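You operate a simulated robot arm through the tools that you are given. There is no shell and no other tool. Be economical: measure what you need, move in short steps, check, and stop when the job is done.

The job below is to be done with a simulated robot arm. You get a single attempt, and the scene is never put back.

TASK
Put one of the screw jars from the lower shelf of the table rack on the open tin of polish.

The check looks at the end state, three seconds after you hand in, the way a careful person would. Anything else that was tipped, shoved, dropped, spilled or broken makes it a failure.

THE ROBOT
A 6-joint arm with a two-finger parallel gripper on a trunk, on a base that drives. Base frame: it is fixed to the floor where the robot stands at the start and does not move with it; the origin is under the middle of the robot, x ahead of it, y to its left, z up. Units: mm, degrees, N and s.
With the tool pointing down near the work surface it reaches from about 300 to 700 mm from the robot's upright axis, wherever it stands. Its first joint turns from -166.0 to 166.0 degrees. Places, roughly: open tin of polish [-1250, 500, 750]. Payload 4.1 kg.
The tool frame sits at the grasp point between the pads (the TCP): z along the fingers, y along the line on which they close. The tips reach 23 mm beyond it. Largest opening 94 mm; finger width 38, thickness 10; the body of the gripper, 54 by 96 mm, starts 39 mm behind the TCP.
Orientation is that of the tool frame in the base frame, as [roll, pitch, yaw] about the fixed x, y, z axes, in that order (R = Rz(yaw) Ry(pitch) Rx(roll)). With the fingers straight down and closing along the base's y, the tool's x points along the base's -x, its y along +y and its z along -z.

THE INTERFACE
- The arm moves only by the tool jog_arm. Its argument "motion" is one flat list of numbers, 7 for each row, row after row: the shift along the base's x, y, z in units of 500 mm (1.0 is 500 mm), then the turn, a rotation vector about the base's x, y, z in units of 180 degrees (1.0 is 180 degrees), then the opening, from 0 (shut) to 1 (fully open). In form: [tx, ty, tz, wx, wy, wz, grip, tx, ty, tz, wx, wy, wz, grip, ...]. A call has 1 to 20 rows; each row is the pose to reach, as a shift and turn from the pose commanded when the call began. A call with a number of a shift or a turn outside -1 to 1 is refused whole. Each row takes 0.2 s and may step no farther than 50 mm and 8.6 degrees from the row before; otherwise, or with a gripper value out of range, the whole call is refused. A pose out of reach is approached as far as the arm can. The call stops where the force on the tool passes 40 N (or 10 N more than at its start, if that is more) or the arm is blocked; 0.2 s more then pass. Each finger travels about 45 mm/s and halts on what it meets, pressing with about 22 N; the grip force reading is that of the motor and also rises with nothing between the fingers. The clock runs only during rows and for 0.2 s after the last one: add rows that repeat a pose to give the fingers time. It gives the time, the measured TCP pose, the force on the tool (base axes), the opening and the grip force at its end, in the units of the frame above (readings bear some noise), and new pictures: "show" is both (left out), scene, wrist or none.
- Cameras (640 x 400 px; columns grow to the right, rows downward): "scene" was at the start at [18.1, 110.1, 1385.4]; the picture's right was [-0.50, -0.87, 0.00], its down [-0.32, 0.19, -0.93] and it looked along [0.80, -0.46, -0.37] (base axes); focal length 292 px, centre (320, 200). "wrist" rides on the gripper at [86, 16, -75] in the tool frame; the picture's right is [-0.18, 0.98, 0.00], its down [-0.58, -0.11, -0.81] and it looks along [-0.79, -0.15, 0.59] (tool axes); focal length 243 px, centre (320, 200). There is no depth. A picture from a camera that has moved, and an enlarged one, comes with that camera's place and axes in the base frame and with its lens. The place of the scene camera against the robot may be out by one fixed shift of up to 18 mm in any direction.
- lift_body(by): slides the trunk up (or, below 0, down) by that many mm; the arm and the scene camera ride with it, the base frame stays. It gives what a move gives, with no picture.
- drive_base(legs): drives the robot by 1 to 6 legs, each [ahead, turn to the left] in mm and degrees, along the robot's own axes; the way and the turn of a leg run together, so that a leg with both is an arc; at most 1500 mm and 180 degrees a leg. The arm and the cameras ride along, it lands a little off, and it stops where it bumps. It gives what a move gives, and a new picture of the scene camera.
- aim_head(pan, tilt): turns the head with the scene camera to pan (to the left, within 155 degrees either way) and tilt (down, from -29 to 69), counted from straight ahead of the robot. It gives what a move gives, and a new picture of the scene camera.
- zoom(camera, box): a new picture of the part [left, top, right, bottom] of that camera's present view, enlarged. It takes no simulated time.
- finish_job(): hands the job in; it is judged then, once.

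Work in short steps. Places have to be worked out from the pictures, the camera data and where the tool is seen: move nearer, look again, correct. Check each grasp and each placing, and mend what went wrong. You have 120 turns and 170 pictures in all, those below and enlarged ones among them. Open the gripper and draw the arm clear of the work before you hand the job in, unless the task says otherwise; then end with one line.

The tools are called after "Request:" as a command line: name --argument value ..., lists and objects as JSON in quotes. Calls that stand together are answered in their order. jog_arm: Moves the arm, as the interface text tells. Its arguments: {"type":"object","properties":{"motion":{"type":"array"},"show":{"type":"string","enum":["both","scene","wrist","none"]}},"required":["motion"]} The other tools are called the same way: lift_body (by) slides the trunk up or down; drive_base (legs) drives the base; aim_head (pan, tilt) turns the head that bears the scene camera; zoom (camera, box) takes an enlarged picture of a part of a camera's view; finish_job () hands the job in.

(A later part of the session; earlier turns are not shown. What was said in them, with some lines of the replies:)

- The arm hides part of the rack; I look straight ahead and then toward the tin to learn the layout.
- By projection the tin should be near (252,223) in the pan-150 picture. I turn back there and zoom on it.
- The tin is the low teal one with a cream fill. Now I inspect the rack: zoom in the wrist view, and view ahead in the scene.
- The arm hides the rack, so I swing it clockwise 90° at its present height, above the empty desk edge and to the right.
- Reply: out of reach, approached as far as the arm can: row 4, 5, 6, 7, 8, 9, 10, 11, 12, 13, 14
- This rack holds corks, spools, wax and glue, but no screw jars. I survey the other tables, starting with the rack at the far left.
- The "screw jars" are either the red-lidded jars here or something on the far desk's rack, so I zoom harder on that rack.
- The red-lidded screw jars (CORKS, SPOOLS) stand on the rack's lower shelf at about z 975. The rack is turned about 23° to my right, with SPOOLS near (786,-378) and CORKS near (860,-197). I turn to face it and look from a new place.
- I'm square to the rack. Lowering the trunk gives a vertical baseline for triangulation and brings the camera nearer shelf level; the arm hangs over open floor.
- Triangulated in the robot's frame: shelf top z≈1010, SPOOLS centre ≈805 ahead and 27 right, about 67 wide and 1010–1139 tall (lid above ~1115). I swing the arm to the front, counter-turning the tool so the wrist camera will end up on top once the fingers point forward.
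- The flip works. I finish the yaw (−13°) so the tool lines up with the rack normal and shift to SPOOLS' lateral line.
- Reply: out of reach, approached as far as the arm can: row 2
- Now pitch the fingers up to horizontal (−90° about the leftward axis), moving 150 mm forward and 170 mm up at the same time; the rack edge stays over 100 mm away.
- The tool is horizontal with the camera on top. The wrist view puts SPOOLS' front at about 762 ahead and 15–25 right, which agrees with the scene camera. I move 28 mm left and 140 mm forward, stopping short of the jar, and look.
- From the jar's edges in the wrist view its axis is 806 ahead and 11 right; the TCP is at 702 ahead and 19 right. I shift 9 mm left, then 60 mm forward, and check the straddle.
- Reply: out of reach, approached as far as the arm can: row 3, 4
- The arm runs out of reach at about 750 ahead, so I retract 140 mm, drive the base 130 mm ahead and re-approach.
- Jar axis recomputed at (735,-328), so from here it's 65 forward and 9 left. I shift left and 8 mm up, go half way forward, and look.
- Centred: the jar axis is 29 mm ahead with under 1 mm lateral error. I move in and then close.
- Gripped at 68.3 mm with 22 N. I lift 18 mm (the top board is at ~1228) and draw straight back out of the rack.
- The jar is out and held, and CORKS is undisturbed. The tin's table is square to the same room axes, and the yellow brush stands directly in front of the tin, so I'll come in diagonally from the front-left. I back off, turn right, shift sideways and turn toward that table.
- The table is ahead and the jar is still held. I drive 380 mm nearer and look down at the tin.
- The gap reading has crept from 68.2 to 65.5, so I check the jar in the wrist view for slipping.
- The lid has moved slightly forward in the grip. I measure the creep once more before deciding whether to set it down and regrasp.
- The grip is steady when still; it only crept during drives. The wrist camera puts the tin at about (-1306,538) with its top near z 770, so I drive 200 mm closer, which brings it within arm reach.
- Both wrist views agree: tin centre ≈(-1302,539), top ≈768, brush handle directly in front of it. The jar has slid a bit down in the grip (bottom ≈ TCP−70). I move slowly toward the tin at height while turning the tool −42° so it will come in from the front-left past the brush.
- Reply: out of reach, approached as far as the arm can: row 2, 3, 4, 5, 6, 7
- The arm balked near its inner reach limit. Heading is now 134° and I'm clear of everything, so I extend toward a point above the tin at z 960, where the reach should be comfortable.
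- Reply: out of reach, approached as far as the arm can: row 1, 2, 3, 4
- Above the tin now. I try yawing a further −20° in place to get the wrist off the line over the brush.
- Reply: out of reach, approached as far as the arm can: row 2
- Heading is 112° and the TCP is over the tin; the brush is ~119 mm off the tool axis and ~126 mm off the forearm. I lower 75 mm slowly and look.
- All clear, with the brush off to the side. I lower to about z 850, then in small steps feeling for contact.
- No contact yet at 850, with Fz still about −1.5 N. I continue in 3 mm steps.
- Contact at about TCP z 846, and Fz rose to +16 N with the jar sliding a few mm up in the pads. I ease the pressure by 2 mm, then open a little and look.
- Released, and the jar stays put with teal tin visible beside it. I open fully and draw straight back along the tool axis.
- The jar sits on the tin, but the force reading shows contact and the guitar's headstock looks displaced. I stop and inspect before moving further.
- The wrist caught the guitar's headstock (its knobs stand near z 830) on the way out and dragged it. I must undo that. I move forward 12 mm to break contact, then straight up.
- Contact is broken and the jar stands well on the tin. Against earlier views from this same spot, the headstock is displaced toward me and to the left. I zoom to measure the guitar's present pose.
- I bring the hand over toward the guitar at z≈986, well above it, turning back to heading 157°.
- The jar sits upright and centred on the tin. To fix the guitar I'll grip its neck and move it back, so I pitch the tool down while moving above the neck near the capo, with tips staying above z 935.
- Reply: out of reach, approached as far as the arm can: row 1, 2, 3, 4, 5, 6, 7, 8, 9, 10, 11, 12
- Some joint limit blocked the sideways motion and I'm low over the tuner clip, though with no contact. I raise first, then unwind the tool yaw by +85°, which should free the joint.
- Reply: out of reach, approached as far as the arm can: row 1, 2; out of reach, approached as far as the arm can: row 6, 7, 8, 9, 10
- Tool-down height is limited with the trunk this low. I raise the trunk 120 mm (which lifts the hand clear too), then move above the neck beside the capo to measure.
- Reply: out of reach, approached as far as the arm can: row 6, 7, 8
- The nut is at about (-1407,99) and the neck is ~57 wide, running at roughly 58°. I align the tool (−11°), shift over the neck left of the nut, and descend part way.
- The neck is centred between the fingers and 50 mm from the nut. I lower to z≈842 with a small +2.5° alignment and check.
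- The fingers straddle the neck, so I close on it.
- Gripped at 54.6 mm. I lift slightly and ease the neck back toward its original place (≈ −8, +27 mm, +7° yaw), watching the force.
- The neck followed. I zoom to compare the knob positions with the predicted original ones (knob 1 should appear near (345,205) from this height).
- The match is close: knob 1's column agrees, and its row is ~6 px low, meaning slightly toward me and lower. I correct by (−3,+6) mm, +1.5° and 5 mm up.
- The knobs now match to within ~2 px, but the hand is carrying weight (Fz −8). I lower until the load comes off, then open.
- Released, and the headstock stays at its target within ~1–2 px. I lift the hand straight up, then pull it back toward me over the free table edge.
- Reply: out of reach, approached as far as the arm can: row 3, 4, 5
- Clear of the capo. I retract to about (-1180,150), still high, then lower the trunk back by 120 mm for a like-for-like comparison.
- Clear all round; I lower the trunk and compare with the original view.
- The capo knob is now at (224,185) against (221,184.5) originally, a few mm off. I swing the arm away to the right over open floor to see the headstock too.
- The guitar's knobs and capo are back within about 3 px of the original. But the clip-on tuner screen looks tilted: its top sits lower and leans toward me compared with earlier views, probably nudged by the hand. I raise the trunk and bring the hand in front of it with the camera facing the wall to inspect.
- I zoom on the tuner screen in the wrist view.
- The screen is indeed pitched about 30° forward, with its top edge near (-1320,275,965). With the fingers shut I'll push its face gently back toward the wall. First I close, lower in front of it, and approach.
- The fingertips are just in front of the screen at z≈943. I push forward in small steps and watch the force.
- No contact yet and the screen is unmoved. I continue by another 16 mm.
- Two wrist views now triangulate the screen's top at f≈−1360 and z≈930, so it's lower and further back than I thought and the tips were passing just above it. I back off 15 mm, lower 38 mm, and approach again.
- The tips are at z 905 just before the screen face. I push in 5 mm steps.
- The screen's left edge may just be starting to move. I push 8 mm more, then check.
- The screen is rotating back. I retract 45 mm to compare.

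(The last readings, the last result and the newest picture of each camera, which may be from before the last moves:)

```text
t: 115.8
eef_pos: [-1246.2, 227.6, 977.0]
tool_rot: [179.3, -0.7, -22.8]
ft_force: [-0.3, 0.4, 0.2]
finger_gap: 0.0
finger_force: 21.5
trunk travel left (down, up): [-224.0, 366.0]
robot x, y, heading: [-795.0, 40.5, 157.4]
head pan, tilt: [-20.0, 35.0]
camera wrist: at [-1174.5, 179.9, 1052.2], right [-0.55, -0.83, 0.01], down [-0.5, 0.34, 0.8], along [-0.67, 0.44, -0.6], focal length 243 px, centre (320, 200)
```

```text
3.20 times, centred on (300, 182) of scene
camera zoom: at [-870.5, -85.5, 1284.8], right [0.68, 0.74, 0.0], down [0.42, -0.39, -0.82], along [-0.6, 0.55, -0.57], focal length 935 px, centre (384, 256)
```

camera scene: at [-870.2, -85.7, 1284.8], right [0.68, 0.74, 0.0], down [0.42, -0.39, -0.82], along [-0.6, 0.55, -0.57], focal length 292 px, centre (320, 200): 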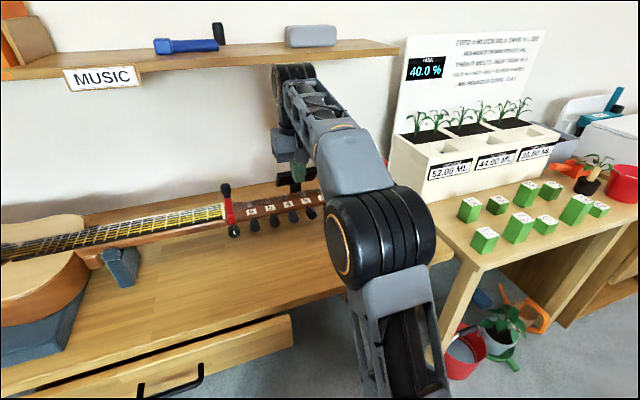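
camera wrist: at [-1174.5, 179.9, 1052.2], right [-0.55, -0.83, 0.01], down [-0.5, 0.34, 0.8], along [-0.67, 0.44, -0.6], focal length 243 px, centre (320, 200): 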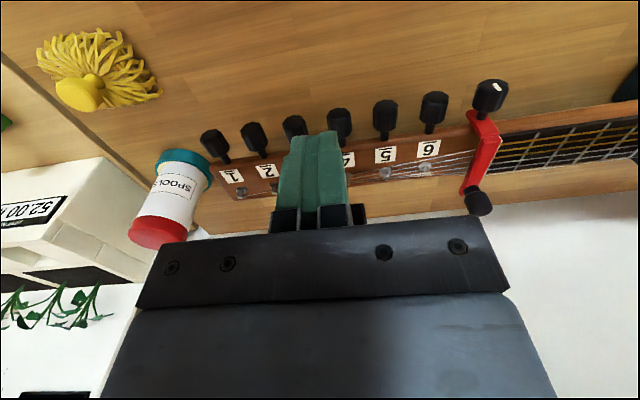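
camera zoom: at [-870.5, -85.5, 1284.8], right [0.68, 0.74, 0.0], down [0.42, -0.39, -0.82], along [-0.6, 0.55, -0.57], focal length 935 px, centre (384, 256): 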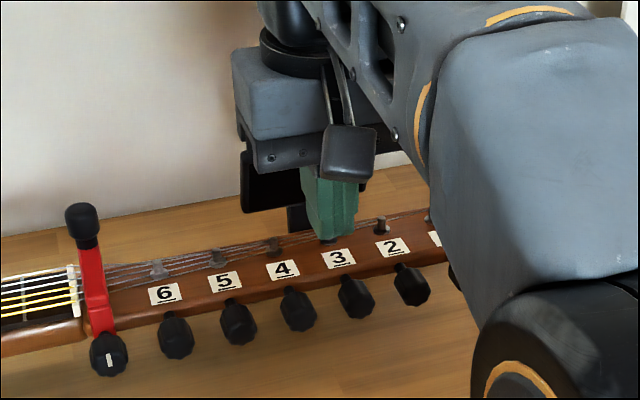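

I raise the hand further so the whole screen is visible.

Request:
jog_arm --motion '[0.03, -0.01, 0.08, 0, 0, 0, 0, 0.06, -0.02, 0.15, 0, 0, 0, 0]' --show "scene"

Request:
zoom --camera "scene" --box '[200, 120, 400, 245]'

```text
t: 116.4
eef_pos: [-1217.9, 219.7, 1052.2]
tool_rot: [179.4, -0.9, -22.8]
ft_force: [0.1, 0.7, -0.1]
finger_gap: 0.0
finger_force: 21.9
trunk travel left (down, up): [-224.0, 366.0]
robot x, y, heading: [-798.3, 43.2, 157.4]
head pan, tilt: [-20.0, 35.0]
camera scene: at [-870.4, -85.6, 1284.7], right [0.68, 0.74, 0.0], down [0.42, -0.39, -0.82], along [-0.6, 0.55, -0.57], focal length 292 px, centre (320, 200)
```

scene: 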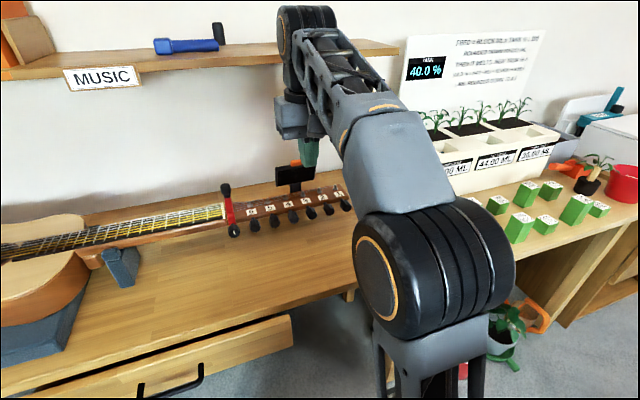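

```text
3.20 times, centred on (300, 182) of scene
camera zoom: at [-870.4, -85.6, 1284.7], right [0.68, 0.74, 0.0], down [0.42, -0.39, -0.82], along [-0.6, 0.55, -0.57], focal length 935 px, centre (384, 256)
```

zoom: 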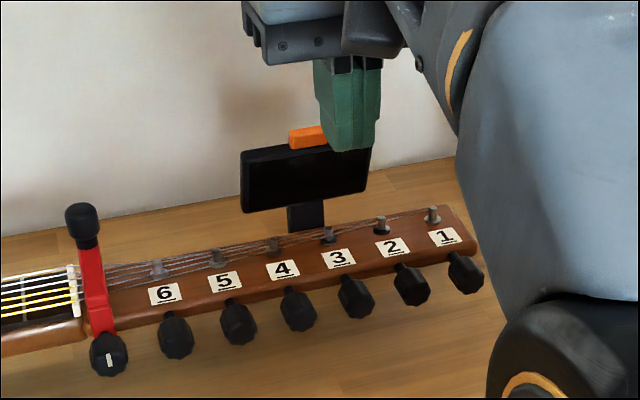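

The screen is back (orange tab within ~3 px of its expected original place) and the guitar didn't move. I open the gripper, back away from the table, and take a final look.

Request:
jog_arm --motion '[0.04, -0.02, 0, 0, 0, 0, 0, 0.08, -0.04, 0, 0, 0, 0, 0.4, 0.1, -0.05, 0, 0, 0, 0, 0.8, 0.1, -0.05, 0, 0, 0, 0, 1, 0.1, -0.05, 0, 0, 0, 0, 1]' --show "none"

Request:
drive_base --legs '[[-380, 0]]'

Request:
zoom --camera "scene" --box '[160, 60, 480, 260]'

Request:
aim_head --pan 0 --tilt 25

```text
t: 117.6
eef_pos: [-1168.7, 195.3, 1050.5]
tool_rot: [179.3, -0.8, -22.8]
ft_force: [0.8, 0.7, 0.1]
finger_gap: 84.6
finger_force: 0.1
trunk travel left (down, up): [-224.0, 366.0]
robot x, y, heading: [-793.4, 41.1, 157.1]
head pan, tilt: [-20.0, 35.0]
```

```text
t: 120.0
eef_pos: [-818.3, 45.2, 1051.8]
tool_rot: [179.3, -0.8, -22.1]
ft_force: [-0.7, -0.2, -0.2]
finger_gap: 93.7
finger_force: 0.0
trunk travel left (down, up): [-224.0, 366.0]
robot x, y, heading: [-442.6, -100.8, 158.3]
head pan, tilt: [-20.0, 35.0]
camera scene: at [-515.3, -231.6, 1284.8], right [0.67, 0.74, 0.0], down [0.43, -0.38, -0.82], along [-0.61, 0.55, -0.57], focal length 292 px, centre (320, 200)
```

scene: 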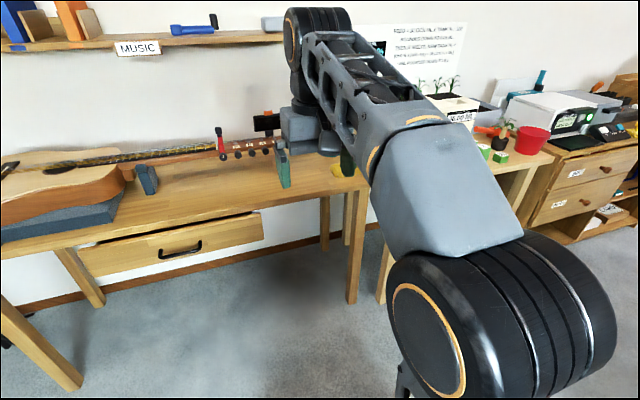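

```text
2.00 times, centred on (320, 160) of scene
camera zoom: at [-515.3, -231.6, 1284.8], right [0.67, 0.74, 0.0], down [0.43, -0.38, -0.82], along [-0.61, 0.55, -0.57], focal length 584 px, centre (320, 280)
```

zoom: 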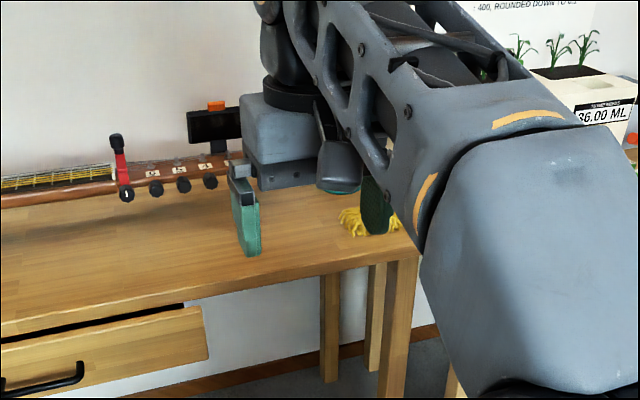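

```text
t: 120.9
eef_pos: [-818.6, 45.5, 1051.8]
tool_rot: [179.3, -0.9, -22.1]
ft_force: [0.5, 0.2, 0.5]
finger_gap: 94.2
finger_force: 0.1
trunk travel left (down, up): [-224.0, 366.0]
robot x, y, heading: [-444.0, -105.8, 157.9]
head pan, tilt: [0.0, 25.0]
camera scene: at [-535.1, -256.0, 1300.5], right [0.37, 0.93, 0.0], down [0.39, -0.16, -0.91], along [-0.84, 0.34, -0.42], focal length 292 px, centre (320, 200)
```

scene: 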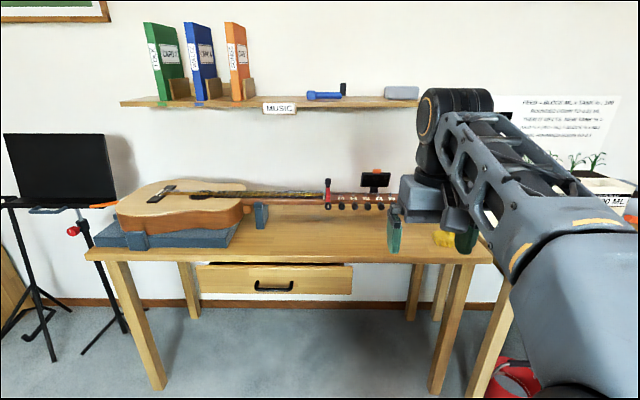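

The scene looks as it did before: guitar in its cradle, capo and tuner screen in place, and the jar last seen upright on the tin. The gripper is open and clear, so I hand in.

Request:
finish_job

```text
The job is handed in.
```

The SPOOLS screw jar is standing upright on the open tin of polish. While drawing the arm back I dragged the guitar and tipped its clip-on tuner screen. I moved both back to within a few millimetres of where they had been, judging from the pictures.
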